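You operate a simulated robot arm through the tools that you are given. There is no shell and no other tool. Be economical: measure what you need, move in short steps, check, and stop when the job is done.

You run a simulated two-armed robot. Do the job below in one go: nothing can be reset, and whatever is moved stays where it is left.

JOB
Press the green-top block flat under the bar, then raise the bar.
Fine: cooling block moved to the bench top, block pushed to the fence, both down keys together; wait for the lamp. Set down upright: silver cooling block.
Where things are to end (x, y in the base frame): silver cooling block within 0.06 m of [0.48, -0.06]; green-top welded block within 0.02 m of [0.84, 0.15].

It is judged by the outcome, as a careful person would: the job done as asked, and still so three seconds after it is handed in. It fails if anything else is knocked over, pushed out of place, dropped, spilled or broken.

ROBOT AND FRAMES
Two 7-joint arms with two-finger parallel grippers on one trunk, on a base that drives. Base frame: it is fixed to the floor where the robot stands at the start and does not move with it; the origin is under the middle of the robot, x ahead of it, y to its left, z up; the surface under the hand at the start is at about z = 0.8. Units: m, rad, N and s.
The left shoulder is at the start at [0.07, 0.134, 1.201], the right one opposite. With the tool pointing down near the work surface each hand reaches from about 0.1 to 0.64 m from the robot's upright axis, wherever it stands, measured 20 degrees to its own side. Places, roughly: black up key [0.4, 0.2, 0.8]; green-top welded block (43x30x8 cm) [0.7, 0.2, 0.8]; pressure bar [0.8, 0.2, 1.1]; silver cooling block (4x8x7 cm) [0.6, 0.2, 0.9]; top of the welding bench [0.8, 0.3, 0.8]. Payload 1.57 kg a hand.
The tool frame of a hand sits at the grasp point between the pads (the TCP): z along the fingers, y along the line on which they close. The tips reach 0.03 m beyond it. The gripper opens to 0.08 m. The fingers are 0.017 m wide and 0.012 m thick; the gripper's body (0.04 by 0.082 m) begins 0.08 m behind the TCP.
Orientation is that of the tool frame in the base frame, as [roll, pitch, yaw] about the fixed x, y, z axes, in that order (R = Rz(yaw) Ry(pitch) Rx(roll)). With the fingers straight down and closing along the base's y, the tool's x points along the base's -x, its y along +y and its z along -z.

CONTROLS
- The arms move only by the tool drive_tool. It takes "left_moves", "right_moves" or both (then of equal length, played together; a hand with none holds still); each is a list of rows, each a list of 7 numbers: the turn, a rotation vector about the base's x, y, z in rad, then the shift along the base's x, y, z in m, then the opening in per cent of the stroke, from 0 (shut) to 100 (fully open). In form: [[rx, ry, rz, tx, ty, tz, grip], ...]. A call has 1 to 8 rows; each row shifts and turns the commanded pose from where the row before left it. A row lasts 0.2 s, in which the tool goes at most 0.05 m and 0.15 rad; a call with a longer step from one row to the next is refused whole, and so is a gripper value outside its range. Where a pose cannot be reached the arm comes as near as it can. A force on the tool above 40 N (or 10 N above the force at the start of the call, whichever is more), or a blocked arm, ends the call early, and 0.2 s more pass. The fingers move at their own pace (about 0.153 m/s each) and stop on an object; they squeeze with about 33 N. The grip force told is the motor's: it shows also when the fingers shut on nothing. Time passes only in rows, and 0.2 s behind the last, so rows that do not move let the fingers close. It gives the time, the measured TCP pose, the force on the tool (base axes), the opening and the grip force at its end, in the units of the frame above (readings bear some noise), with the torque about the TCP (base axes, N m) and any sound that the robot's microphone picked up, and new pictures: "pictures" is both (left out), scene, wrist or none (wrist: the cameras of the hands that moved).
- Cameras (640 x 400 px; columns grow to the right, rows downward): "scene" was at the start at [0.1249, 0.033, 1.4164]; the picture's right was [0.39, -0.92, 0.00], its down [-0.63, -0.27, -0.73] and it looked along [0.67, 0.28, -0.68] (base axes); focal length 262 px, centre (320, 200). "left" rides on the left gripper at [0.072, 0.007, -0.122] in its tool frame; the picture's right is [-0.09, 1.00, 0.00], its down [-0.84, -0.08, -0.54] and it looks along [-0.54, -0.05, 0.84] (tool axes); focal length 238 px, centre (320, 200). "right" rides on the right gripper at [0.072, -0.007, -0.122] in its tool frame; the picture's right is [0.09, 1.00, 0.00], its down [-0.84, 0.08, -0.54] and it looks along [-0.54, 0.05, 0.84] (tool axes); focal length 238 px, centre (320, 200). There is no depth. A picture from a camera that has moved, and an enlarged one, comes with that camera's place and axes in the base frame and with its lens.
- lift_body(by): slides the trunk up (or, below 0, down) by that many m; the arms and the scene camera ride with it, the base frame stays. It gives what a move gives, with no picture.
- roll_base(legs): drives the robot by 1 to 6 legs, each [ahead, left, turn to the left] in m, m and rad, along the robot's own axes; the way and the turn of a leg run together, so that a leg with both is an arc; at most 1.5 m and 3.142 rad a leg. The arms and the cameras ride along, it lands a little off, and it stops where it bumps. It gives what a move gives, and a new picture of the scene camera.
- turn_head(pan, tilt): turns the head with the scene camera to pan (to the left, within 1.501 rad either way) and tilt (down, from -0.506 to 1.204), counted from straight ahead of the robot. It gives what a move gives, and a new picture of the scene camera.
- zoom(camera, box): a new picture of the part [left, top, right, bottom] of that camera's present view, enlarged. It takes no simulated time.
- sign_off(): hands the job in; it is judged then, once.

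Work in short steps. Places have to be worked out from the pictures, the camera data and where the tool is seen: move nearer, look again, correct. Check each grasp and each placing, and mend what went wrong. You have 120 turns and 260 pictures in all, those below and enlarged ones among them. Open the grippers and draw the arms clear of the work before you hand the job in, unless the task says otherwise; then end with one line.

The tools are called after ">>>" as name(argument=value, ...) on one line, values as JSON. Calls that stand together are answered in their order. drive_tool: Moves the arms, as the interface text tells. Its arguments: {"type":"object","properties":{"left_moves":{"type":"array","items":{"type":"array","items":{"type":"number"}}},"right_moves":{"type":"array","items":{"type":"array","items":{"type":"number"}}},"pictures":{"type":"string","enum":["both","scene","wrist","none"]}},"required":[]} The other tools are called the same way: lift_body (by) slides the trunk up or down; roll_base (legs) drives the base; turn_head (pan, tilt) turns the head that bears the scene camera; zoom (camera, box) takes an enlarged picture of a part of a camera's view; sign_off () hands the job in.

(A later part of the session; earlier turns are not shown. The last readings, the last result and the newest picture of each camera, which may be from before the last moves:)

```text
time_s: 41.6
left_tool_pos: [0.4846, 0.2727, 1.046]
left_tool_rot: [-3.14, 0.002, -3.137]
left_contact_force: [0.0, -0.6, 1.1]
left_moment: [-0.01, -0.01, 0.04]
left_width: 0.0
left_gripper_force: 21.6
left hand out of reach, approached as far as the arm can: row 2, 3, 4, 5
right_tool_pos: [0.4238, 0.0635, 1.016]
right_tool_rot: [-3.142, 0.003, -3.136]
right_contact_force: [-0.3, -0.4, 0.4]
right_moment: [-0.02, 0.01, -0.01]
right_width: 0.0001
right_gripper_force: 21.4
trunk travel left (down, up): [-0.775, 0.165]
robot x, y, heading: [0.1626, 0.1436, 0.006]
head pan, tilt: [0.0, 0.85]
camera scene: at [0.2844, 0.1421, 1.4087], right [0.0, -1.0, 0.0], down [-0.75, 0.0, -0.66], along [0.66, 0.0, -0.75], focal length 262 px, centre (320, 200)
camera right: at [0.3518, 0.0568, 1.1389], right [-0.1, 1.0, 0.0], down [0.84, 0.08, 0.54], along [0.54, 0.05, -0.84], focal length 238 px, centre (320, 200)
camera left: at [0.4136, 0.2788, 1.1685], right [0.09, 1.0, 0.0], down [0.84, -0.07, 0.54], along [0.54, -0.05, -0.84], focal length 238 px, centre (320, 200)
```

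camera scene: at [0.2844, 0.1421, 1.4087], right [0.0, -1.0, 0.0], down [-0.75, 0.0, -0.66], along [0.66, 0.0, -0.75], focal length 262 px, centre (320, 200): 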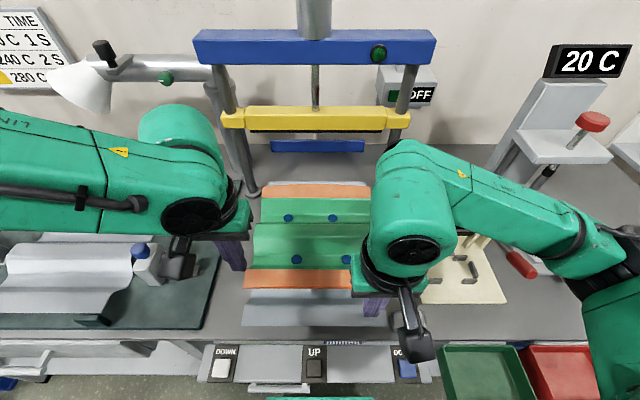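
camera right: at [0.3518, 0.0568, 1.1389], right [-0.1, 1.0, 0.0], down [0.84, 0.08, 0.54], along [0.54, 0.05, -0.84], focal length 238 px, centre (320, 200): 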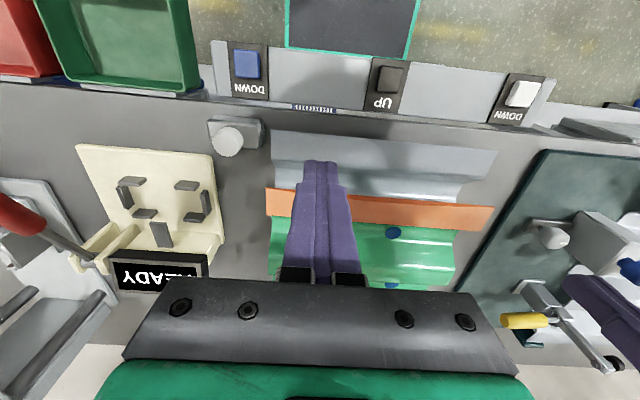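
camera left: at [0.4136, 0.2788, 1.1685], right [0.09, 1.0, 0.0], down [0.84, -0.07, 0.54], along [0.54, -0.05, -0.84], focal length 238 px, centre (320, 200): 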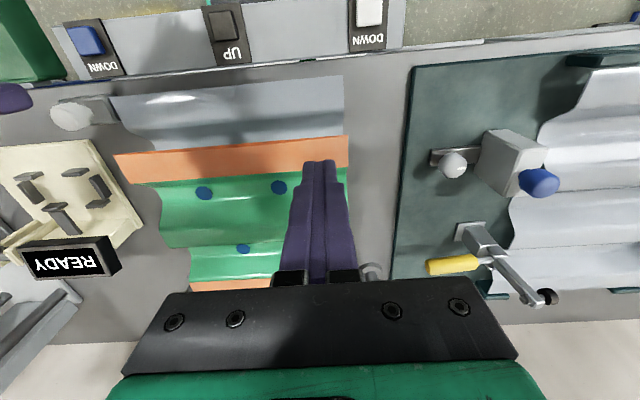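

The left arm is too folded here: the base stands too close. I back the base off by 0.08 m; the hands are high and free.

>>> roll_base(legs=[[-0.08, 0, 0]])

>>> drive_tool(left_moves=[[0, 0, 0, 0.01, -0.015, -0.03, 0], [0, 0, 0, 0.01, -0.015, -0.03, 0], [0, 0, 0, 0, 0, -0.03, 0], [0, 0, 0, 0, 0, 0, 0]], right_moves=[[0, 0, 0, 0.03, 0, -0.01, 0], [0, 0, 0, 0.03, 0, -0.02, 0], [0, 0, 0, 0.02, 0, -0.03, 0], [0, 0, 0, 0, 0, 0, 0]])

```text
time_s: 42.7
left_tool_pos: [0.4099, 0.2711, 1.0447]
left_tool_rot: [-3.138, -0.001, -3.138]
left_contact_force: [0.8, -0.6, 0.2]
left_moment: [0.0, 0.01, -0.01]
left_width: 0.0
left_gripper_force: 21.0
right_tool_pos: [0.3488, 0.0632, 1.0163]
right_tool_rot: [3.141, -0.003, -3.138]
right_contact_force: [0.7, -0.2, -0.3]
right_moment: [0.04, -0.01, 0.03]
right_width: 0.0001
right_gripper_force: 21.2
trunk travel left (down, up): [-0.775, 0.165]
robot x, y, heading: [0.0813, 0.1431, 0.004]
head pan, tilt: [0.0, 0.85]
camera scene: at [0.2108, 0.1426, 1.4082], right [0.0, -1.0, 0.0], down [-0.75, 0.0, -0.66], along [0.66, 0.0, -0.75], focal length 262 px, centre (320, 200)
```

scene: 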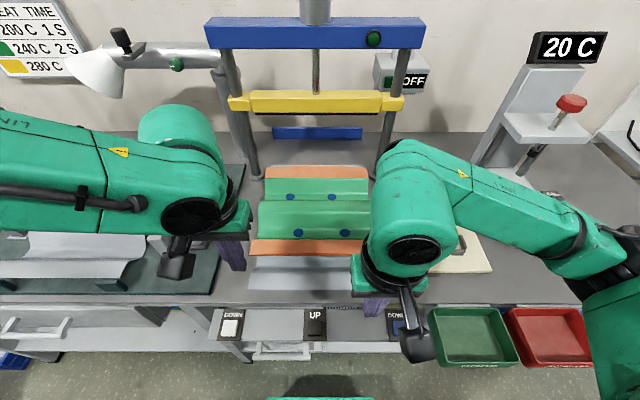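

```text
time_s: 43.7
left_tool_pos: [0.4276, 0.2434, 0.955]
left_tool_rot: [-3.138, 0.004, -3.136]
left_contact_force: [0.0, 0.7, -0.4]
left_moment: [0.0, 0.05, 0.0]
left_width: 0.0
left_gripper_force: 21.0
right_tool_pos: [0.4256, 0.0657, 0.9572]
right_tool_rot: [-3.141, 0.001, -3.138]
right_contact_force: [-1.0, 0.2, -0.3]
right_moment: [0.03, 0.02, -0.01]
right_width: 0.0002
right_gripper_force: 21.4
trunk travel left (down, up): [-0.775, 0.165]
robot x, y, heading: [0.0806, 0.1412, 0.0]
head pan, tilt: [0.0, 0.85]
camera scene: at [0.2072, 0.1426, 1.4086], right [0.0, -1.0, 0.0], down [-0.75, 0.0, -0.66], along [0.66, 0.0, -0.75], focal length 262 px, centre (320, 200)
camera right: at [0.353, 0.0575, 1.0795], right [-0.1, 1.0, 0.0], down [0.84, 0.08, 0.54], along [0.54, 0.05, -0.84], focal length 238 px, centre (320, 200)
camera left: at [0.3562, 0.2499, 1.0777], right [0.09, 1.0, 0.0], down [0.84, -0.07, 0.54], along [0.54, -0.05, -0.84], focal length 238 px, centre (320, 200)
```

scene: 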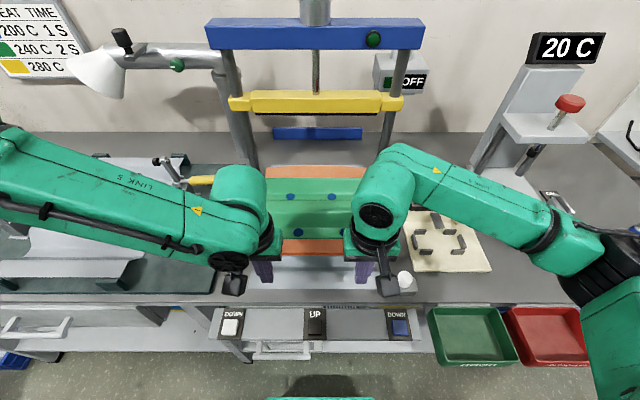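
right: 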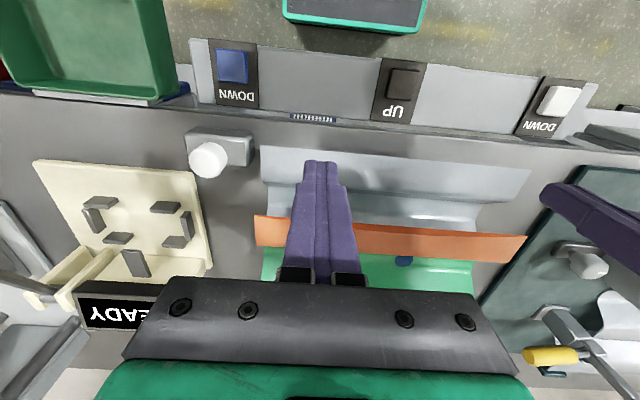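
left: 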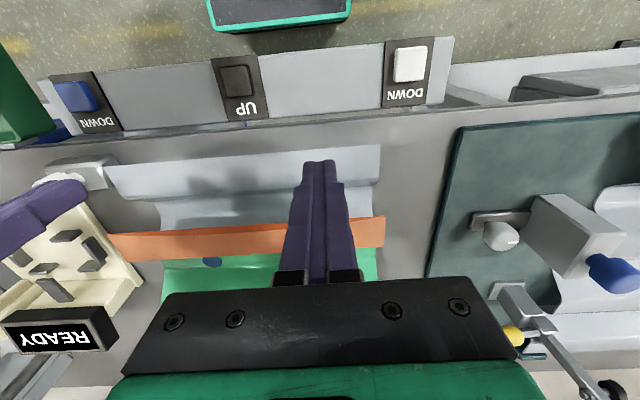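

The front edge is at x≈0.46 and the finger fronts at 0.434, so there is room to lower straight down. I lower both hands to TCP ≈0.828.

>>> drive_tool(left_moves=[[0, 0, 0, 0, 0, -0.04, 0], [0, 0, 0, 0, 0, -0.04, 0], [0, 0, 0, 0, 0, -0.025, 0], [0, 0, 0, 0, 0, -0.012, 0], [0, 0, 0, 0, 0, -0.008, 0], [0, 0, 0, 0, 0, 0, 0]], right_moves=[[0, 0, 0, 0, 0, -0.04, 0], [0, 0, 0, 0, 0, -0.04, 0], [0, 0, 0, 0, 0, -0.025, 0], [0, 0, 0, 0, 0, -0.012, 0], [0, 0, 0, 0, 0, -0.01, 0], [0, 0, 0, 0, 0, 0, 0]])

```text
time_s: 45.1
left_tool_pos: [0.4211, 0.2622, 0.8484]
left_tool_rot: [-3.136, 0.003, -3.136]
left_contact_force: [0.2, 0.0, -0.7]
left_moment: [0.03, -0.02, 0.01]
left_width: 0.0
left_gripper_force: 21.6
left hand out of reach, approached as far as the arm can: row 3, 4, 5
right_tool_pos: [0.425, 0.0646, 0.8315]
right_tool_rot: [3.141, 0.0, -3.139]
right_contact_force: [0.6, 0.0, 0.3]
right_moment: [-0.02, 0.02, -0.01]
right_width: 0.0
right_gripper_force: 21.3
trunk travel left (down, up): [-0.775, 0.165]
robot x, y, heading: [0.0813, 0.1405, 0.003]
head pan, tilt: [0.0, 0.85]
camera scene: at [0.2065, 0.1427, 1.4086], right [0.0, -1.0, 0.0], down [-0.75, 0.0, -0.66], along [0.66, 0.0, -0.75], focal length 262 px, centre (320, 200)
camera right: at [0.354, 0.0578, 0.9521], right [-0.1, 1.0, 0.0], down [0.84, 0.08, 0.54], along [0.54, 0.05, -0.84], focal length 238 px, centre (320, 200)
camera left: at [0.3503, 0.2684, 0.9717], right [0.09, 1.0, 0.0], down [0.84, -0.07, 0.55], along [0.54, -0.05, -0.84], focal length 238 px, centre (320, 200)
```

scene: 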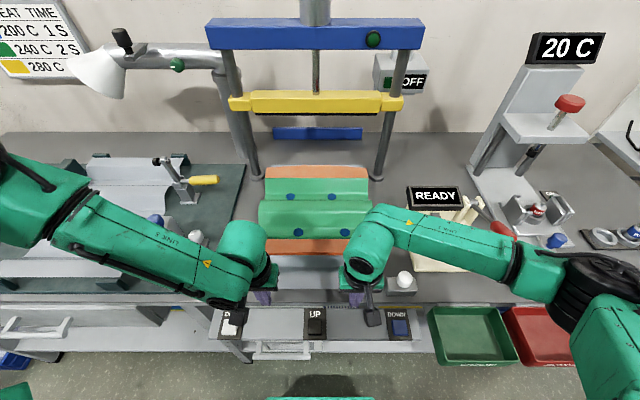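
right: 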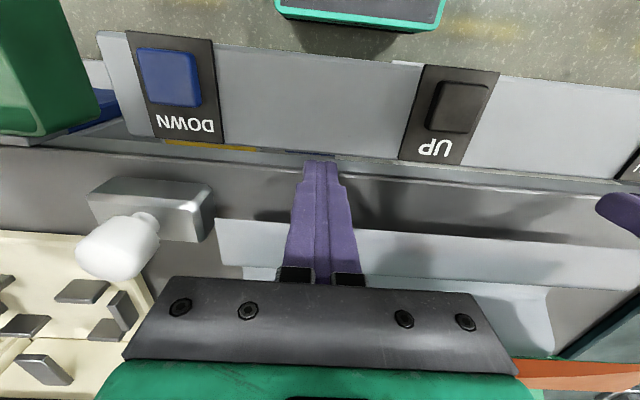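
left: 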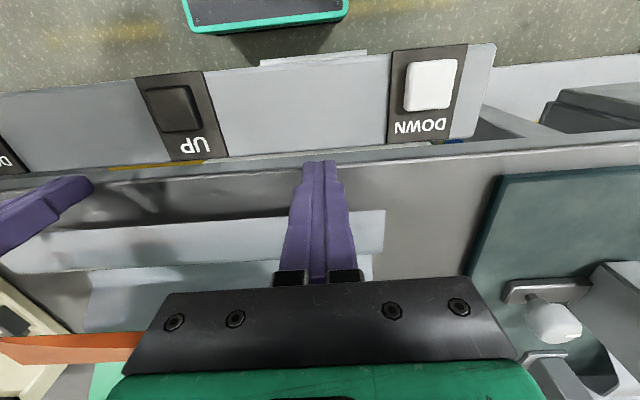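

The left arm stops at z 0.848, y 0.262 – it is too folded. Raising the trunk 0.10 m should unfold it; the hands ride up, which is safe, and then I lower them again.

>>> lift_body(by=0.1)

>>> drive_tool(left_moves=[[0, 0, 0, 0.001, -0.01, -0.03, 0], [0, 0, 0, 0.001, -0.005, -0.03, 0], [0, 0, 0, 0, 0, -0.03, 0], [0, 0, 0, 0, 0, -0.012, 0], [0, 0, 0, 0, 0, -0.01, 0], [0, 0, 0, 0, 0, 0, 0]], right_moves=[[0, 0, 0, 0, 0, -0.03, 0], [0, 0, 0, 0, 0, -0.03, 0], [0, 0, 0, 0, 0, -0.03, 0], [0, 0, 0, 0, 0, -0.008, 0], [0, 0, 0, 0, 0, 0, 0], [0, 0, 0, 0, 0, 0, 0]])

```text
time_s: 46.4
left_tool_pos: [0.4219, 0.2615, 0.9491]
left_tool_rot: [-3.137, 0.005, -3.136]
left_contact_force: [0.6, 0.3, 0.0]
left_moment: [0.02, 0.02, 0.03]
left_width: 0.0002
left_gripper_force: 21.8
right_tool_pos: [0.4269, 0.0657, 0.9314]
right_tool_rot: [-3.141, 0.001, -3.138]
right_contact_force: [0.6, -0.3, 0.2]
right_moment: [0.03, 0.01, 0.01]
right_width: 0.0
right_gripper_force: 21.5
trunk travel left (down, up): [-0.875, 0.065]
robot x, y, heading: [0.0766, 0.142, -0.0]
head pan, tilt: [0.0, 0.85]
```

```text
time_s: 47.8
left_tool_pos: [0.4066, 0.3048, 0.9104]
left_tool_rot: [-3.135, 0.002, -3.136]
left_contact_force: [-0.4, 0.2, 0.5]
left_moment: [-0.01, 0.0, 0.0]
left_width: 0.0
left_gripper_force: 21.5
left hand out of reach, approached as far as the arm can: row 1, 2, 3, 4, 5
right_tool_pos: [0.426, 0.0658, 0.8324]
right_tool_rot: [-3.141, 0.0, -3.138]
right_contact_force: [0.0, -0.4, -0.1]
right_moment: [0.0, -0.02, 0.0]
right_width: 0.0001
right_gripper_force: 20.8
trunk travel left (down, up): [-0.875, 0.065]
robot x, y, heading: [0.0823, 0.136, 0.004]
head pan, tilt: [0.0, 0.85]
camera scene: at [0.2069, 0.1428, 1.5086], right [0.0, -1.0, 0.0], down [-0.75, 0.0, -0.66], along [0.66, 0.0, -0.75], focal length 262 px, centre (320, 200)
camera right: at [0.3544, 0.0585, 0.9539], right [-0.1, 1.0, 0.0], down [0.84, 0.08, 0.54], along [0.54, 0.05, -0.84], focal length 238 px, centre (320, 200)
camera left: at [0.336, 0.3109, 1.0343], right [0.09, 1.0, -0.01], down [0.84, -0.07, 0.55], along [0.54, -0.05, -0.84], focal length 238 px, centre (320, 200)
```

scene: 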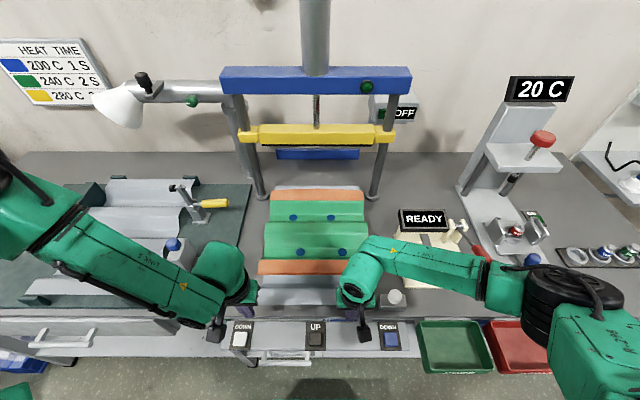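
right: 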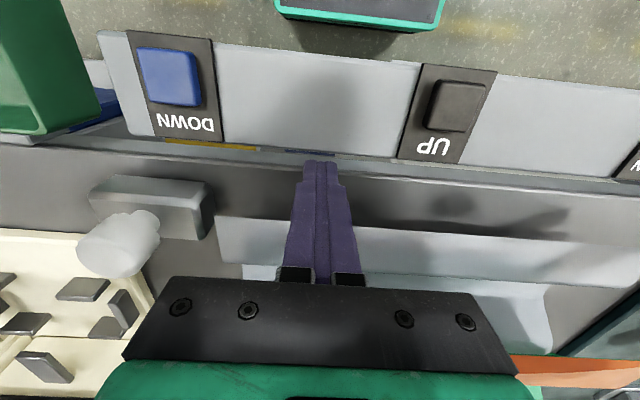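
left: 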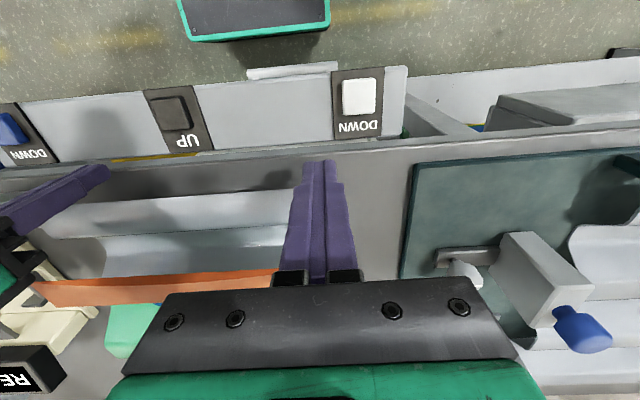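

That made it worse, so the left arm has got itself into a poor elbow posture from crossing over earlier. I take it back to its home-like place (0.40 ahead, 0.33 left of the axis, high), raise the right hand, and bring the trunk back.

>>> drive_tool(left_moves=[[0, 0, 0, 0, 0, 0.04, 0], [0, 0, 0, 0.01, 0.0, 0.045, 0], [0, 0, 0, 0.01, 0.02, 0.04, 0], [0, 0, 0, 0.01, 0.025, 0.035, 0], [0, 0, 0, 0.015, 0.03, 0.035, 0], [0, 0, 0, 0.015, 0.03, 0.035, 0], [0, 0, 0, 0.015, 0.03, 0.03, 0], [0, 0, 0, 0.01, 0.03, 0.03, 0]], right_moves=[[0, 0, 0, 0, 0, 0.03, 0], [0, 0, 0, 0, 0, 0.03, 0], [0, 0, 0, 0, 0, 0.03, 0], [0, 0, 0, 0, 0, 0.03, 0], [0, 0, 0, 0, 0, 0.03, 0], [0, 0, 0, 0, 0, 0.03, 0], [0, 0, 0, 0, 0, 0, 0], [0, 0, 0, 0, 0, 0, 0]], pictures="none")

>>> lift_body(by=-0.1)

>>> turn_head(pan=0.3, tilt=0.75)

```text
time_s: 49.6
left_tool_pos: [0.4939, 0.4686, 1.2033]
left_tool_rot: [-3.134, 0.003, -3.138]
left_contact_force: [-0.8, 0.3, 0.1]
left_moment: [-0.03, -0.01, 0.0]
left_width: 0.0003
left_gripper_force: 21.4
right_tool_pos: [0.4275, 0.0673, 1.0128]
right_tool_rot: [3.141, 0.0, -3.138]
right_contact_force: [-0.8, 0.3, 0.6]
right_moment: [-0.02, 0.03, 0.0]
right_width: 0.0002
right_gripper_force: 21.1
trunk travel left (down, up): [-0.875, 0.065]
robot x, y, heading: [0.0784, 0.1431, 0.002]
head pan, tilt: [0.0, 0.85]
```

```text
time_s: 50.9
left_tool_pos: [0.4936, 0.467, 1.1029]
left_tool_rot: [-3.137, 0.002, -3.138]
left_contact_force: [-0.2, 0.0, -0.3]
left_moment: [0.01, 0.01, 0.03]
left_width: 0.0002
left_gripper_force: 20.9
right_tool_pos: [0.4269, 0.0657, 0.9118]
right_tool_rot: [-3.141, 0.0, -3.139]
right_contact_force: [0.3, -0.7, -0.4]
right_moment: [0.0, -0.04, 0.01]
right_width: 0.0001
right_gripper_force: 20.7
trunk travel left (down, up): [-0.775, 0.165]
robot x, y, heading: [0.0809, 0.1404, 0.002]
head pan, tilt: [0.0, 0.85]
```

```text
time_s: 51.7
left_tool_pos: [0.4938, 0.4684, 1.1032]
left_tool_rot: [-3.137, 0.002, -3.136]
left_contact_force: [-1.0, -0.4, 0.2]
left_moment: [0.0, 0.01, -0.03]
left_width: 0.0
left_gripper_force: 21.5
right_tool_pos: [0.4267, 0.0659, 0.9134]
right_tool_rot: [-3.141, -0.002, -3.139]
right_contact_force: [0.2, 0.8, 0.8]
right_moment: [-0.04, 0.0, 0.03]
right_width: 0.0001
right_gripper_force: 21.3
trunk travel left (down, up): [-0.775, 0.165]
robot x, y, heading: [0.079, 0.1449, 0.0]
head pan, tilt: [0.3, 0.75]
camera scene: at [0.2077, 0.1672, 1.4166], right [0.3, -0.95, 0.0], down [-0.65, -0.2, -0.73], along [0.7, 0.22, -0.68], focal length 262 px, centre (320, 200)
```

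scene: 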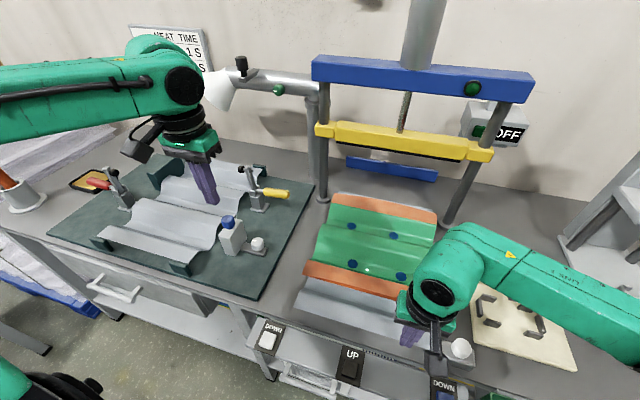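

The posture is like the start again. I bring the left hand in to (0.42, 0.25) while still high, then lower.

>>> drive_tool(left_moves=[[0, 0, 0, -0.01, -0.035, -0.01, 0], [0, 0, 0, -0.01, -0.035, -0.01, 0], [0, 0, 0, -0.01, -0.035, -0.015, 0], [0, 0, 0, -0.012, -0.035, -0.02, 0], [0, 0, 0, -0.01, -0.035, -0.02, 0], [0, 0, 0, -0.01, -0.035, -0.02, 0], [0, 0, 0, -0.01, -0.013, -0.03, 0], [0, 0, 0, 0, 0, -0.03, 0]], pictures="none")

>>> drive_tool(left_moves=[[0, 0, 0, 0, 0, -0.03, 0], [0, 0, 0, 0, 0, -0.03, 0], [0, 0, 0, 0, 0, -0.03, 0], [0, 0, 0, 0, 0, -0.02, 0], [0, 0, 0, 0, 0, 0, 0]], right_moves=[[0, 0, 0, 0, 0, -0.02, 0], [0, 0, 0, 0, 0, -0.03, 0], [0, 0, 0, 0, 0, -0.02, 0], [0, 0, 0, 0, 0, -0.012, 0], [0, 0, 0, 0, 0, 0, 0]])

```text
time_s: 53.5
left_tool_pos: [0.4235, 0.2447, 0.9475]
left_tool_rot: [-3.135, 0.001, -3.138]
left_contact_force: [-0.3, 0.2, -0.3]
left_moment: [-0.03, 0.01, 0.01]
left_width: 0.0
left_gripper_force: 20.7
right_tool_pos: [0.4275, 0.0664, 0.9115]
right_tool_rot: [-3.139, 0.0, -3.138]
right_contact_force: [0.8, 0.1, -0.1]
right_moment: [-0.02, 0.03, -0.01]
right_width: 0.0
right_gripper_force: 21.6
trunk travel left (down, up): [-0.775, 0.165]
robot x, y, heading: [0.0817, 0.1401, 0.003]
head pan, tilt: [0.3, 0.75]
```

```text
time_s: 54.7
left_tool_pos: [0.4182, 0.2564, 0.8505]
left_tool_rot: [-3.136, 0.002, -3.135]
left_contact_force: [0.0, 0.1, 0.2]
left_moment: [0.0, 0.01, -0.01]
left_width: 0.0
left_gripper_force: 21.0
left hand out of reach, approached as far as the arm can: row 3, 4
right_tool_pos: [0.4287, 0.065, 0.8308]
right_tool_rot: [3.141, -0.001, -3.137]
right_contact_force: [1.1, -0.5, -0.5]
right_moment: [-0.01, 0.03, -0.02]
right_width: 0.0001
right_gripper_force: 21.6
trunk travel left (down, up): [-0.775, 0.165]
robot x, y, heading: [0.0817, 0.1409, 0.002]
head pan, tilt: [0.3, 0.75]
camera scene: at [0.2078, 0.167, 1.4166], right [0.3, -0.95, 0.0], down [-0.65, -0.2, -0.73], along [0.7, 0.22, -0.68], focal length 262 px, centre (320, 200)
camera right: at [0.3564, 0.0582, 0.9522], right [-0.1, 1.0, 0.0], down [0.84, 0.08, 0.54], along [0.54, 0.05, -0.84], focal length 238 px, centre (320, 200)
camera left: at [0.3474, 0.264, 0.9747], right [0.09, 1.0, 0.0], down [0.84, -0.07, 0.55], along [0.54, -0.05, -0.84], focal length 238 px, centre (320, 200)
```

scene: 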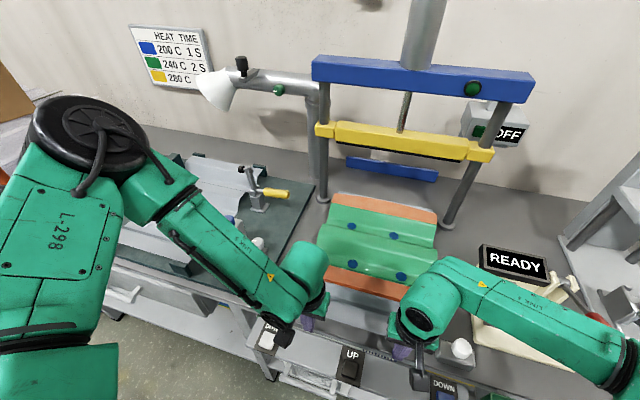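
right: 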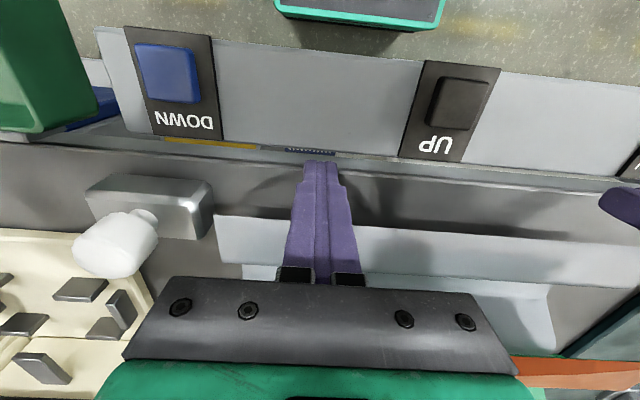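
left: 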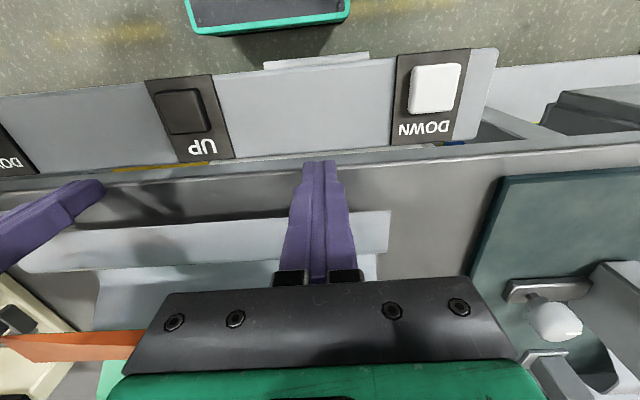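

Same limit, so it is the arm's own low/inward bound. Lowering the trunk by 0.08 m shifts that bound down; I first raise both hands 0.09 m.

>>> drive_tool(left_moves=[[0, 0, 0, 0, 0, 0.03, 0], [0, 0, 0, 0, 0, 0.03, 0], [0, 0, 0, 0.004, -0.01, 0.03, 0], [0, 0, 0, 0, 0, 0, 0]], right_moves=[[0, 0, 0, 0, 0, 0.03, 0], [0, 0, 0, 0, 0, 0.03, 0], [0, 0, 0, 0, 0, 0.03, 0], [0, 0, 0, 0, 0, 0, 0]], pictures="none")

>>> lift_body(by=-0.08)

>>> turn_head(pan=0.0, tilt=0.8)

```text
time_s: 55.7
left_tool_pos: [0.4229, 0.248, 0.9398]
left_tool_rot: [-3.136, 0.002, -3.136]
left_contact_force: [0.9, 0.3, 0.4]
left_moment: [-0.01, -0.03, 0.0]
left_width: 0.0002
left_gripper_force: 21.2
right_tool_pos: [0.4288, 0.0653, 0.921]
right_tool_rot: [-3.14, 0.0, -3.138]
right_contact_force: [-0.4, -0.1, -0.4]
right_moment: [0.02, 0.02, -0.01]
right_width: 0.0003
right_gripper_force: 21.6
trunk travel left (down, up): [-0.775, 0.165]
robot x, y, heading: [0.0817, 0.1415, 0.004]
head pan, tilt: [0.3, 0.75]
```

```text
time_s: 56.9
left_tool_pos: [0.4222, 0.2473, 0.8597]
left_tool_rot: [-3.136, 0.002, -3.137]
left_contact_force: [0.3, 1.0, -0.4]
left_moment: [0.01, 0.02, 0.0]
left_width: 0.0002
left_gripper_force: 21.4
right_tool_pos: [0.4276, 0.0655, 0.8405]
right_tool_rot: [3.141, 0.0, -3.14]
right_contact_force: [-0.1, -0.4, -0.1]
right_moment: [0.0, 0.02, 0.0]
right_width: 0.0001
right_gripper_force: 21.1
trunk travel left (down, up): [-0.695, 0.245]
robot x, y, heading: [0.0785, 0.1407, 0.003]
head pan, tilt: [0.3, 0.75]
```

```text
time_s: 57.7
left_tool_pos: [0.4222, 0.247, 0.8601]
left_tool_rot: [-3.135, 0.004, -3.137]
left_contact_force: [0.4, 0.6, -0.1]
left_moment: [-0.01, 0.03, -0.02]
left_width: 0.0001
left_gripper_force: 21.4
right_tool_pos: [0.4283, 0.0662, 0.8425]
right_tool_rot: [3.141, 0.0, -3.139]
right_contact_force: [-1.2, 0.1, -0.2]
right_moment: [0.0, -0.02, -0.04]
right_width: 0.0001
right_gripper_force: 20.9
trunk travel left (down, up): [-0.695, 0.245]
robot x, y, heading: [0.0835, 0.143, 0.001]
head pan, tilt: [0.0, 0.799]
camera scene: at [0.2093, 0.1428, 1.3326], right [0.0, -1.0, 0.0], down [-0.72, 0.0, -0.7], along [0.7, 0.0, -0.72], focal length 262 px, centre (320, 200)
```

scene: 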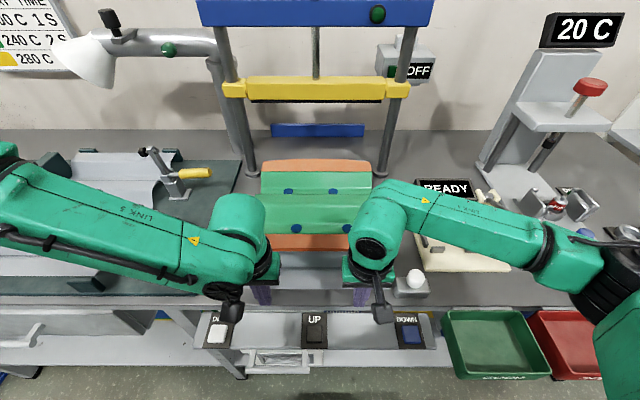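

Good, nothing touched. Now I lower both hands to about 0.828 and align them at x≈0.425.

>>> drive_tool(left_moves=[[0, 0, 0, 0.002, 0, -0.015, 0], [0, 0, 0, 0, 0, -0.012, 0], [0, 0, 0, 0, 0, -0.005, 0], [0, 0, 0, 0, 0, 0, 0]], right_moves=[[0, 0, 0, -0.003, 0, -0.006, 0], [0, 0, 0, 0, 0, -0.004, 0], [0, 0, 0, 0, 0, -0.002, 0], [0, 0, 0, 0, 0, 0, 0]], pictures="wrist")

```text
time_s: 58.7
left_tool_pos: [0.4238, 0.2476, 0.831]
left_tool_rot: [-3.136, 0.008, -3.137]
left_contact_force: [2.4, 4.5, 20.4]
left_moment: [0.24, -0.21, -0.05]
left_width: 0.0001
left_gripper_force: 21.3
right_tool_pos: [0.4227, 0.0652, 0.8292]
right_tool_rot: [3.141, 0.001, -3.137]
right_contact_force: [-0.2, -1.6, 4.2]
right_moment: [-0.04, -0.05, -0.06]
right_width: 0.0
right_gripper_force: 21.7
trunk travel left (down, up): [-0.695, 0.245]
robot x, y, heading: [0.083, 0.1404, -0.001]
head pan, tilt: [0.0, 0.799]
camera right: at [0.3509, 0.0582, 0.9511], right [-0.1, 1.0, 0.0], down [0.84, 0.08, 0.54], along [0.54, 0.05, -0.84], focal length 238 px, centre (320, 200)
camera left: at [0.3526, 0.2541, 0.9526], right [0.09, 1.0, 0.0], down [0.83, -0.07, 0.55], along [0.55, -0.05, -0.83], focal length 238 px, centre (320, 200)
```

right: 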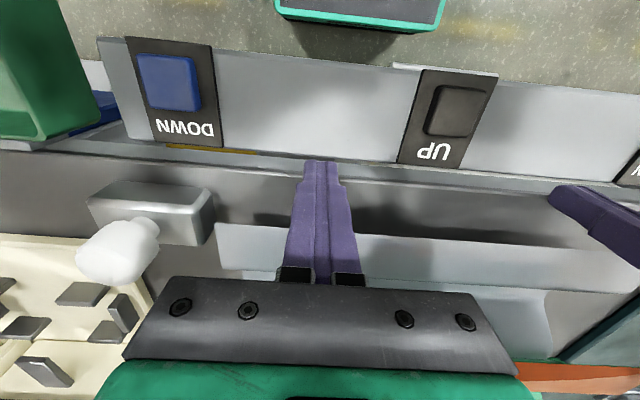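
left: 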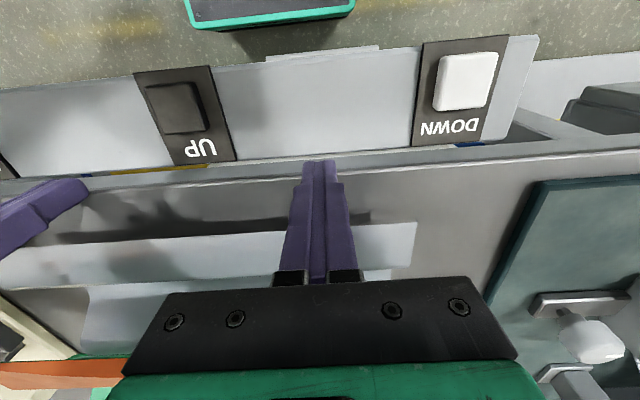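

The tips touch the bench (so it lies at z≈0.80). I raise 5 mm and push both hands ahead evenly to make contact.

>>> drive_tool(left_moves=[[0, 0, 0, 0, 0, 0.006, 0], [0, 0, 0, 0.012, 0, 0, 0], [0, 0, 0, 0.012, 0, 0, 0], [0, 0, 0, 0.012, 0, 0, 0], [0, 0, 0, 0.012, 0, 0, 0], [0, 0, 0, 0, 0, 0, 0]], right_moves=[[0, 0, 0, 0.001, 0, 0.005, 0], [0, 0, 0, 0.012, 0, 0, 0], [0, 0, 0, 0.012, 0, 0, 0], [0, 0, 0, 0.012, 0, 0, 0], [0, 0, 0, 0.012, 0, 0, 0], [0, 0, 0, 0, 0, 0, 0]])

```text
time_s: 60.1
left_tool_pos: [0.471, 0.2483, 0.836]
left_tool_rot: [-3.137, 0.003, -3.135]
left_contact_force: [-0.2, 0.2, -0.7]
left_moment: [-0.01, -0.02, 0.03]
left_width: 0.0001
left_gripper_force: 21.0
right_tool_pos: [0.475, 0.0658, 0.8344]
right_tool_rot: [-3.141, 0.002, -3.138]
right_contact_force: [-0.6, -1.0, -0.3]
right_moment: [-0.01, 0.0, 0.01]
right_width: 0.0
right_gripper_force: 21.0
trunk travel left (down, up): [-0.695, 0.245]
robot x, y, heading: [0.0762, 0.1422, 0.006]
head pan, tilt: [0.0, 0.799]
camera scene: at [0.2091, 0.1427, 1.3326], right [0.0, -1.0, 0.0], down [-0.72, 0.0, -0.7], along [0.7, 0.0, -0.72], focal length 262 px, centre (320, 200)
camera right: at [0.4025, 0.0577, 0.9557], right [-0.1, 1.0, 0.0], down [0.84, 0.08, 0.54], along [0.54, 0.05, -0.84], focal length 238 px, centre (320, 200)
camera left: at [0.4004, 0.2544, 0.9582], right [0.09, 1.0, 0.0], down [0.84, -0.07, 0.55], along [0.54, -0.05, -0.84], focal length 238 px, centre (320, 200)
```

scene: 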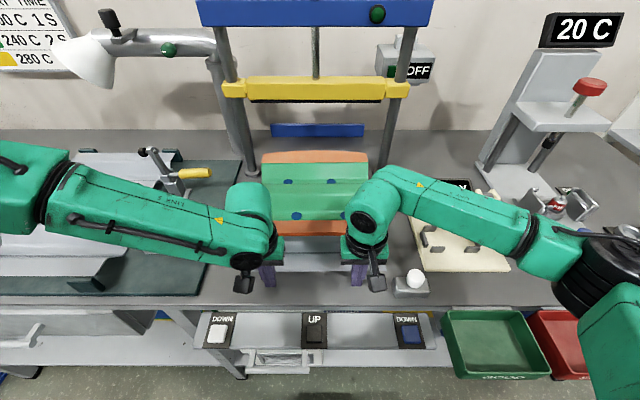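
right: 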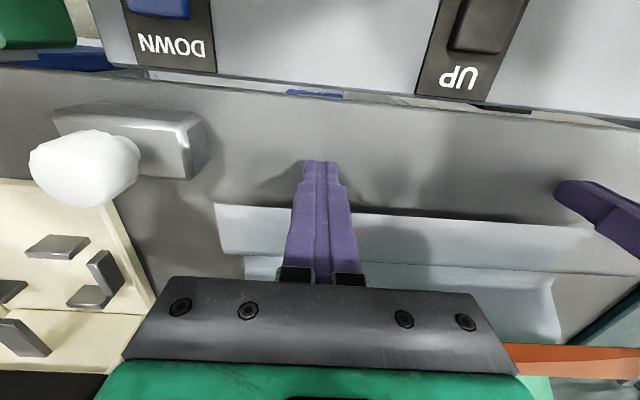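
left: 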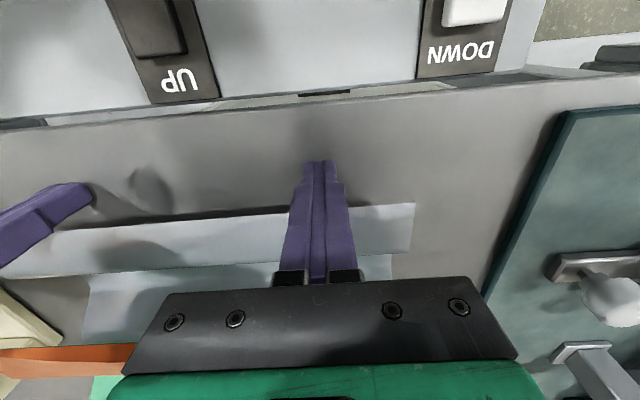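

The block moved with the hands at low force. I even out the 4 mm lag of the left hand and push on by about 0.09 m.

>>> drive_tool(left_moves=[[0, 0, 0, 0.018, 0, 0, 0], [0, 0, 0, 0.018, 0, 0, 0], [0, 0, 0, 0.018, 0, 0, 0], [0, 0, 0, 0.018, 0, 0, 0], [0, 0, 0, 0.018, 0, 0, 0], [0, 0, 0, 0, 0, 0, 0]], right_moves=[[0, 0, 0, 0.014, 0, 0, 0], [0, 0, 0, 0.018, 0, 0, 0], [0, 0, 0, 0.018, 0, 0, 0], [0, 0, 0, 0.018, 0, 0, 0], [0, 0, 0, 0.018, 0, 0, 0], [0, 0, 0, 0, 0, 0, 0]], pictures="scene")

```text
time_s: 61.5
left_tool_pos: [0.5441, 0.268, 0.8493]
left_tool_rot: [-3.137, 0.003, -3.136]
left_contact_force: [-1.1, -0.3, -0.3]
left_moment: [-0.01, 0.0, 0.02]
left_width: 0.0
left_gripper_force: 21.3
left hand out of reach, approached as far as the arm can: row 3, 4, 5
right_tool_pos: [0.5605, 0.0656, 0.832]
right_tool_rot: [-3.142, 0.002, -3.137]
right_contact_force: [-0.4, 0.0, 2.1]
right_moment: [0.0, -0.05, 0.01]
right_width: 0.0
right_gripper_force: 21.7
trunk travel left (down, up): [-0.695, 0.245]
robot x, y, heading: [0.0764, 0.1392, 0.004]
head pan, tilt: [0.0, 0.799]
camera scene: at [0.209, 0.1427, 1.3327], right [0.0, -1.0, 0.0], down [-0.72, 0.0, -0.7], along [0.7, 0.0, -0.72], focal length 262 px, centre (320, 200)
```

scene: 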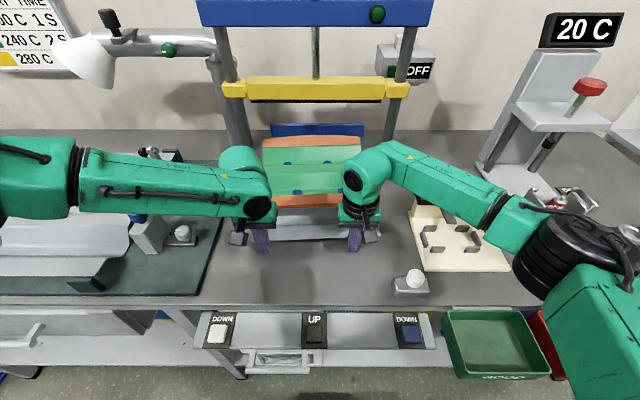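

The left arm lags at its reach limit (0.544 against 0.561), turning the block a touch. I draw both hands back 0.08 m, drive the base 0.08 m ahead, and continue from there.

>>> drive_tool(left_moves=[[0, 0, 0, -0.03, -0.01, 0, 0], [0, 0, 0, -0.03, -0.01, -0.008, 0], [0, 0, 0, -0.025, 0, 0, 0], [0, 0, 0, 0, 0, 0, 0]], right_moves=[[0, 0, 0, -0.03, 0, 0, 0], [0, 0, 0, -0.03, 0, 0.002, 0], [0, 0, 0, -0.045, 0, 0, 0], [0, 0, 0, 0, 0, 0, 0]], pictures="none")

>>> roll_base(legs=[[0.075, 0, 0]])

```text
time_s: 62.5
left_tool_pos: [0.4587, 0.2487, 0.8408]
left_tool_rot: [-3.137, 0.003, -3.135]
left_contact_force: [0.4, 1.1, 0.2]
left_moment: [-0.02, 0.03, -0.02]
left_width: 0.0
left_gripper_force: 22.0
right_tool_pos: [0.4572, 0.066, 0.8356]
right_tool_rot: [-3.141, 0.001, -3.137]
right_contact_force: [0.3, 0.3, -0.7]
right_moment: [0.02, -0.02, 0.0]
right_width: 0.0003
right_gripper_force: 21.4
trunk travel left (down, up): [-0.695, 0.245]
robot x, y, heading: [0.0804, 0.1421, 0.01]
head pan, tilt: [0.0, 0.799]
```

```text
time_s: 63.5
left_tool_pos: [0.5324, 0.2493, 0.8423]
left_tool_rot: [-3.134, 0.004, -3.137]
left_contact_force: [-0.4, 0.1, 0.0]
left_moment: [0.01, 0.02, 0.0]
left_width: 0.0001
left_gripper_force: 21.3
right_tool_pos: [0.5323, 0.0654, 0.8374]
right_tool_rot: [-3.142, 0.003, -3.139]
right_contact_force: [-0.7, -0.5, -0.2]
right_moment: [0.01, 0.0, 0.01]
right_width: 0.0001
right_gripper_force: 21.8
trunk travel left (down, up): [-0.695, 0.245]
robot x, y, heading: [0.1551, 0.1401, 0.002]
head pan, tilt: [0.0, 0.799]
camera scene: at [0.2843, 0.1428, 1.3327], right [0.0, -1.0, 0.0], down [-0.72, 0.0, -0.7], along [0.7, 0.0, -0.72], focal length 262 px, centre (320, 200)
```

scene: 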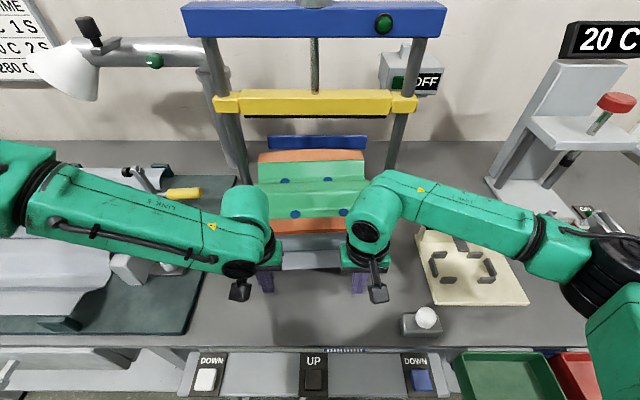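

Both hands are level at x 0.532 and in good reach. I push evenly to about 0.595, which also squares the block.

>>> drive_tool(left_moves=[[0, 0, 0, 0.01, 0, -0.004, 0], [0, 0, 0, 0.011, 0, 0, 0], [0, 0, 0, 0.011, 0, 0, 0], [0, 0, 0, 0.011, 0, 0, 0], [0, 0, 0, 0.011, 0, 0, 0], [0, 0, 0, 0.011, 0, 0, 0], [0, 0, 0, 0, 0, 0, 0]], right_moves=[[0, 0, 0, 0.01, 0, 0, 0], [0, 0, 0, 0.011, 0, 0, 0], [0, 0, 0, 0.011, 0, 0, 0], [0, 0, 0, 0.011, 0, 0, 0], [0, 0, 0, 0.011, 0, 0, 0], [0, 0, 0, 0.011, 0, 0, 0], [0, 0, 0, 0, 0, 0, 0]])

>>> zoom(camera="scene", box=[200, 100, 440, 250])

```text
time_s: 65.1
left_tool_pos: [0.5954, 0.2525, 0.8405]
left_tool_rot: [-3.135, 0.006, -3.136]
left_contact_force: [-0.1, 0.7, -0.3]
left_moment: [-0.03, -0.02, -0.02]
left_width: 0.0001
left_gripper_force: 21.6
left hand out of reach, approached as far as the arm can: row 6
right_tool_pos: [0.5986, 0.0659, 0.8372]
right_tool_rot: [3.14, 0.0, -3.138]
right_contact_force: [-1.0, -1.2, -0.3]
right_moment: [0.03, 0.02, 0.01]
right_width: 0.0003
right_gripper_force: 21.4
trunk travel left (down, up): [-0.695, 0.245]
robot x, y, heading: [0.1564, 0.1414, -0.001]
head pan, tilt: [0.0, 0.799]
camera scene: at [0.2846, 0.1428, 1.3326], right [0.0, -1.0, 0.0], down [-0.72, 0.0, -0.7], along [0.7, 0.0, -0.72], focal length 262 px, centre (320, 200)
camera right: at [0.5257, 0.0584, 0.9583], right [-0.1, 1.0, 0.0], down [0.84, 0.08, 0.54], along [0.54, 0.05, -0.84], focal length 238 px, centre (320, 200)
camera left: at [0.5241, 0.2598, 0.9632], right [0.09, 1.0, -0.01], down [0.83, -0.07, 0.55], along [0.54, -0.05, -0.84], focal length 238 px, centre (320, 200)
```

scene: 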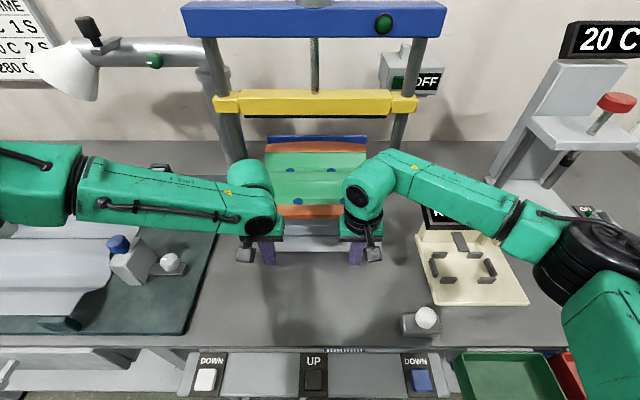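
right: 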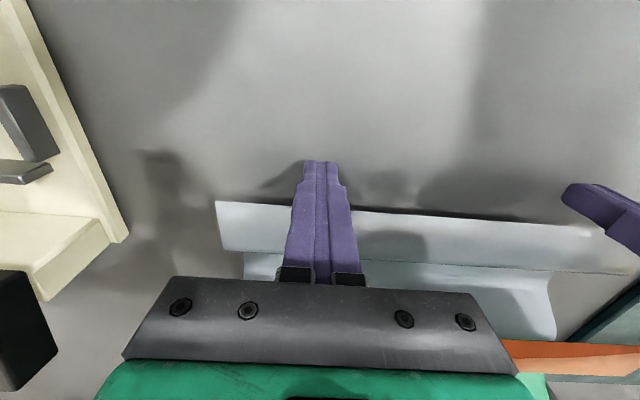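
left: 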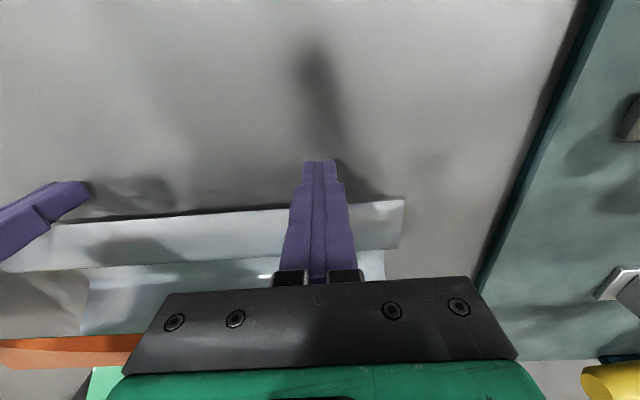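

```text
2.67 times, centred on (320, 175) of scene
camera zoom: at [0.2846, 0.1428, 1.3326], right [0.0, -1.0, 0.0], down [-0.72, 0.0, -0.7], along [0.7, 0.0, -0.72], focal length 698 px, centre (320, 267)
```

zoom: 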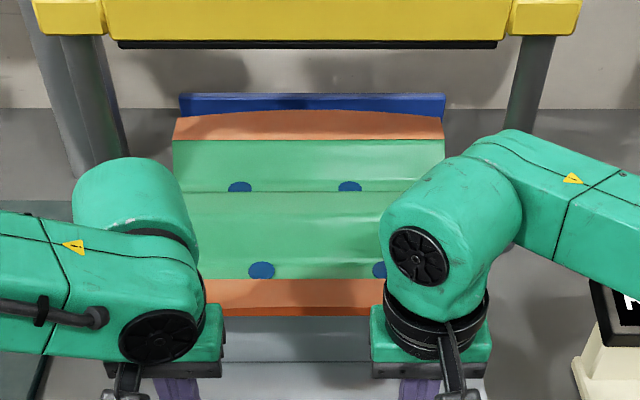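

The block is square and about 2 cm from the fence. The left arm is at its limit again, so I draw back 4 cm, roll 5 cm ahead, and finish the push gently.

>>> drive_tool(left_moves=[[0, 0, 0, -0.03, -0.003, -0.002, 0], [0, 0, 0, -0.03, 0, 0, 0], [0, 0, 0, 0, 0, 0, 0]], right_moves=[[0, 0, 0, -0.03, 0, 0, 0], [0, 0, 0, -0.033, 0, 0, 0], [0, 0, 0, 0, 0, 0, 0]], pictures="none")

>>> roll_base(legs=[[0.05, 0, 0]])

```text
time_s: 65.9
left_tool_pos: [0.5369, 0.2505, 0.8361]
left_tool_rot: [-3.136, 0.001, -3.138]
left_contact_force: [0.4, -0.4, -0.7]
left_moment: [0.04, -0.01, 0.0]
left_width: 0.0001
left_gripper_force: 21.4
right_tool_pos: [0.5341, 0.0648, 0.8366]
right_tool_rot: [-3.141, -0.002, -3.141]
right_contact_force: [-0.9, -0.1, 0.0]
right_moment: [0.01, 0.02, 0.0]
right_width: 0.0
right_gripper_force: 21.5
trunk travel left (down, up): [-0.695, 0.245]
robot x, y, heading: [0.1601, 0.1454, 0.003]
head pan, tilt: [0.0, 0.799]
```

```text
time_s: 66.9
left_tool_pos: [0.5851, 0.2509, 0.8373]
left_tool_rot: [-3.136, 0.005, -3.137]
left_contact_force: [-0.2, -0.4, -0.6]
left_moment: [-0.03, 0.0, 0.0]
left_width: 0.0
left_gripper_force: 21.2
right_tool_pos: [0.5829, 0.0661, 0.8379]
right_tool_rot: [3.141, 0.002, -3.137]
right_contact_force: [-0.1, -0.1, 0.2]
right_moment: [-0.02, 0.03, -0.03]
right_width: 0.0
right_gripper_force: 21.1
trunk travel left (down, up): [-0.695, 0.245]
robot x, y, heading: [0.2089, 0.1423, 0.009]
head pan, tilt: [0.0, 0.799]
camera scene: at [0.3335, 0.1431, 1.3329], right [0.0, -1.0, 0.0], down [-0.72, 0.0, -0.7], along [0.7, 0.0, -0.72], focal length 262 px, centre (320, 200)
```

scene: 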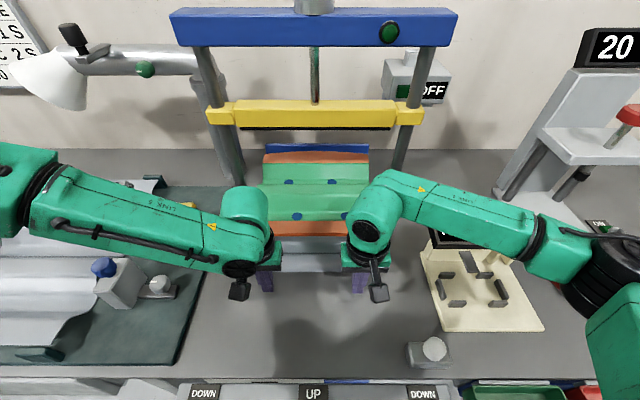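

I push on in small steps, watching for the rise in force at the fence.

>>> drive_tool(left_moves=[[0, 0, 0, 0.011, 0, 0, 0], [0, 0, 0, 0.006, 0, 0, 0], [0, 0, 0, 0.004, 0, 0, 0], [0, 0, 0, 0.004, 0, 0, 0], [0, 0, 0, 0.004, 0, 0, 0], [0, 0, 0, 0.0, 0, 0, 0]], right_moves=[[0, 0, 0, 0.013, 0, 0, 0], [0, 0, 0, 0.006, 0, 0, 0], [0, 0, 0, 0.004, 0, 0, 0], [0, 0, 0, 0.004, 0, 0, 0], [0, 0, 0, 0.004, 0, 0, 0], [0, 0, 0, 0.0, 0, 0, 0]], pictures="scene")

>>> zoom(camera="scene", box=[230, 120, 400, 226])

```text
time_s: 68.3
left_tool_pos: [0.6174, 0.2517, 0.8375]
left_tool_rot: [-3.135, 0.005, -3.138]
left_contact_force: [-1.3, 0.5, 0.7]
left_moment: [0.01, -0.01, 0.03]
left_width: 0.0002
left_gripper_force: 21.5
right_tool_pos: [0.6138, 0.0659, 0.8369]
right_tool_rot: [3.142, 0.002, -3.139]
right_contact_force: [0.4, 0.4, 0.1]
right_moment: [-0.03, -0.01, 0.0]
right_width: 0.0001
right_gripper_force: 21.3
trunk travel left (down, up): [-0.695, 0.245]
robot x, y, heading: [0.208, 0.143, 0.005]
head pan, tilt: [0.0, 0.799]
camera scene: at [0.3352, 0.143, 1.3326], right [0.0, -1.0, 0.0], down [-0.72, 0.0, -0.7], along [0.7, 0.0, -0.72], focal length 262 px, centre (320, 200)
```

scene: 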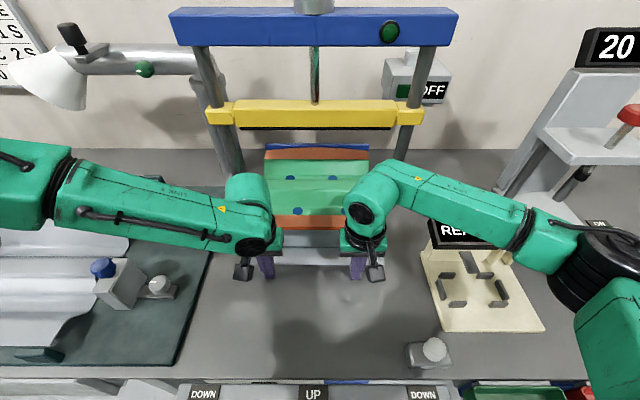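

```text
3.76 times, centred on (315, 173) of scene
camera zoom: at [0.3352, 0.143, 1.3326], right [0.0, -1.0, 0.0], down [-0.72, 0.0, -0.7], along [0.7, 0.0, -0.72], focal length 986 px, centre (339, 302)
```

zoom: 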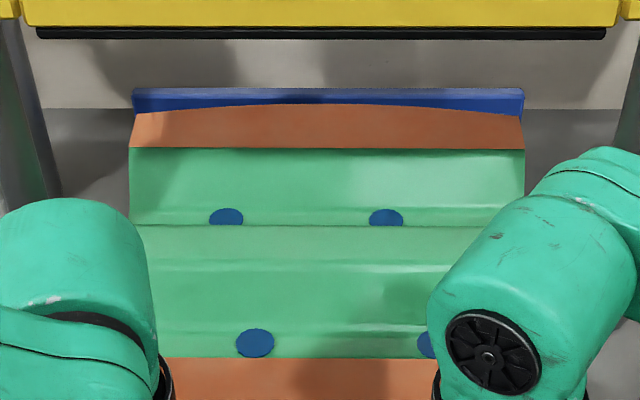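

No fence contact yet; the front edge is at about x 0.624. I press on by a few millimetres, letting the right hand catch up.

>>> drive_tool(left_moves=[[0, 0, 0, 0, 0, 0, 0], [0, 0, 0, 0.001, 0, 0, 0], [0, 0, 0, 0.002, 0, 0, 0], [0, 0, 0, 0.002, 0, 0, 0], [0, 0, 0, 0.002, 0, 0, 0], [0, 0, 0, 0.002, 0, 0, 0], [0, 0, 0, 0, 0, 0, 0]], right_moves=[[0, 0, 0, 0.002, 0, 0, 0], [0, 0, 0, 0.002, 0, 0, 0], [0, 0, 0, 0.002, 0, 0, 0], [0, 0, 0, 0.002, 0, 0, 0], [0, 0, 0, 0.002, 0, 0, 0], [0, 0, 0, 0.002, 0, 0, 0], [0, 0, 0, 0, 0, 0, 0]], pictures="none")

>>> zoom(camera="scene", box=[230, 120, 400, 226])

```text
time_s: 69.9
left_tool_pos: [0.6215, 0.2522, 0.839]
left_tool_rot: [-3.136, 0.005, -3.137]
left_contact_force: [-0.9, 0.2, 0.6]
left_moment: [0.02, 0.0, 0.0]
left_width: 0.0
left_gripper_force: 21.2
right_tool_pos: [0.6233, 0.0674, 0.8378]
right_tool_rot: [-3.14, 0.0, -3.136]
right_contact_force: [-16.3, 3.6, -3.8]
right_moment: [-0.1, 0.11, 0.06]
right_width: 0.0002
right_gripper_force: 21.5
trunk travel left (down, up): [-0.695, 0.245]
robot x, y, heading: [0.2054, 0.1419, 0.001]
head pan, tilt: [0.0, 0.799]
```

```text
3.76 times, centred on (315, 173) of scene
camera zoom: at [0.3314, 0.1439, 1.333], right [0.0, -1.0, 0.0], down [-0.71, 0.0, -0.7], along [0.7, 0.0, -0.71], focal length 986 px, centre (339, 302)
```

zoom: 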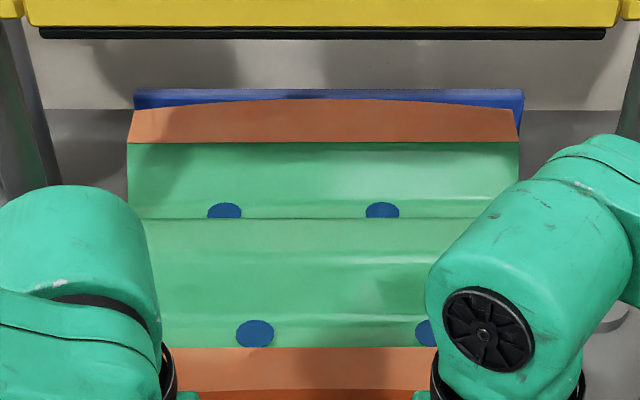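

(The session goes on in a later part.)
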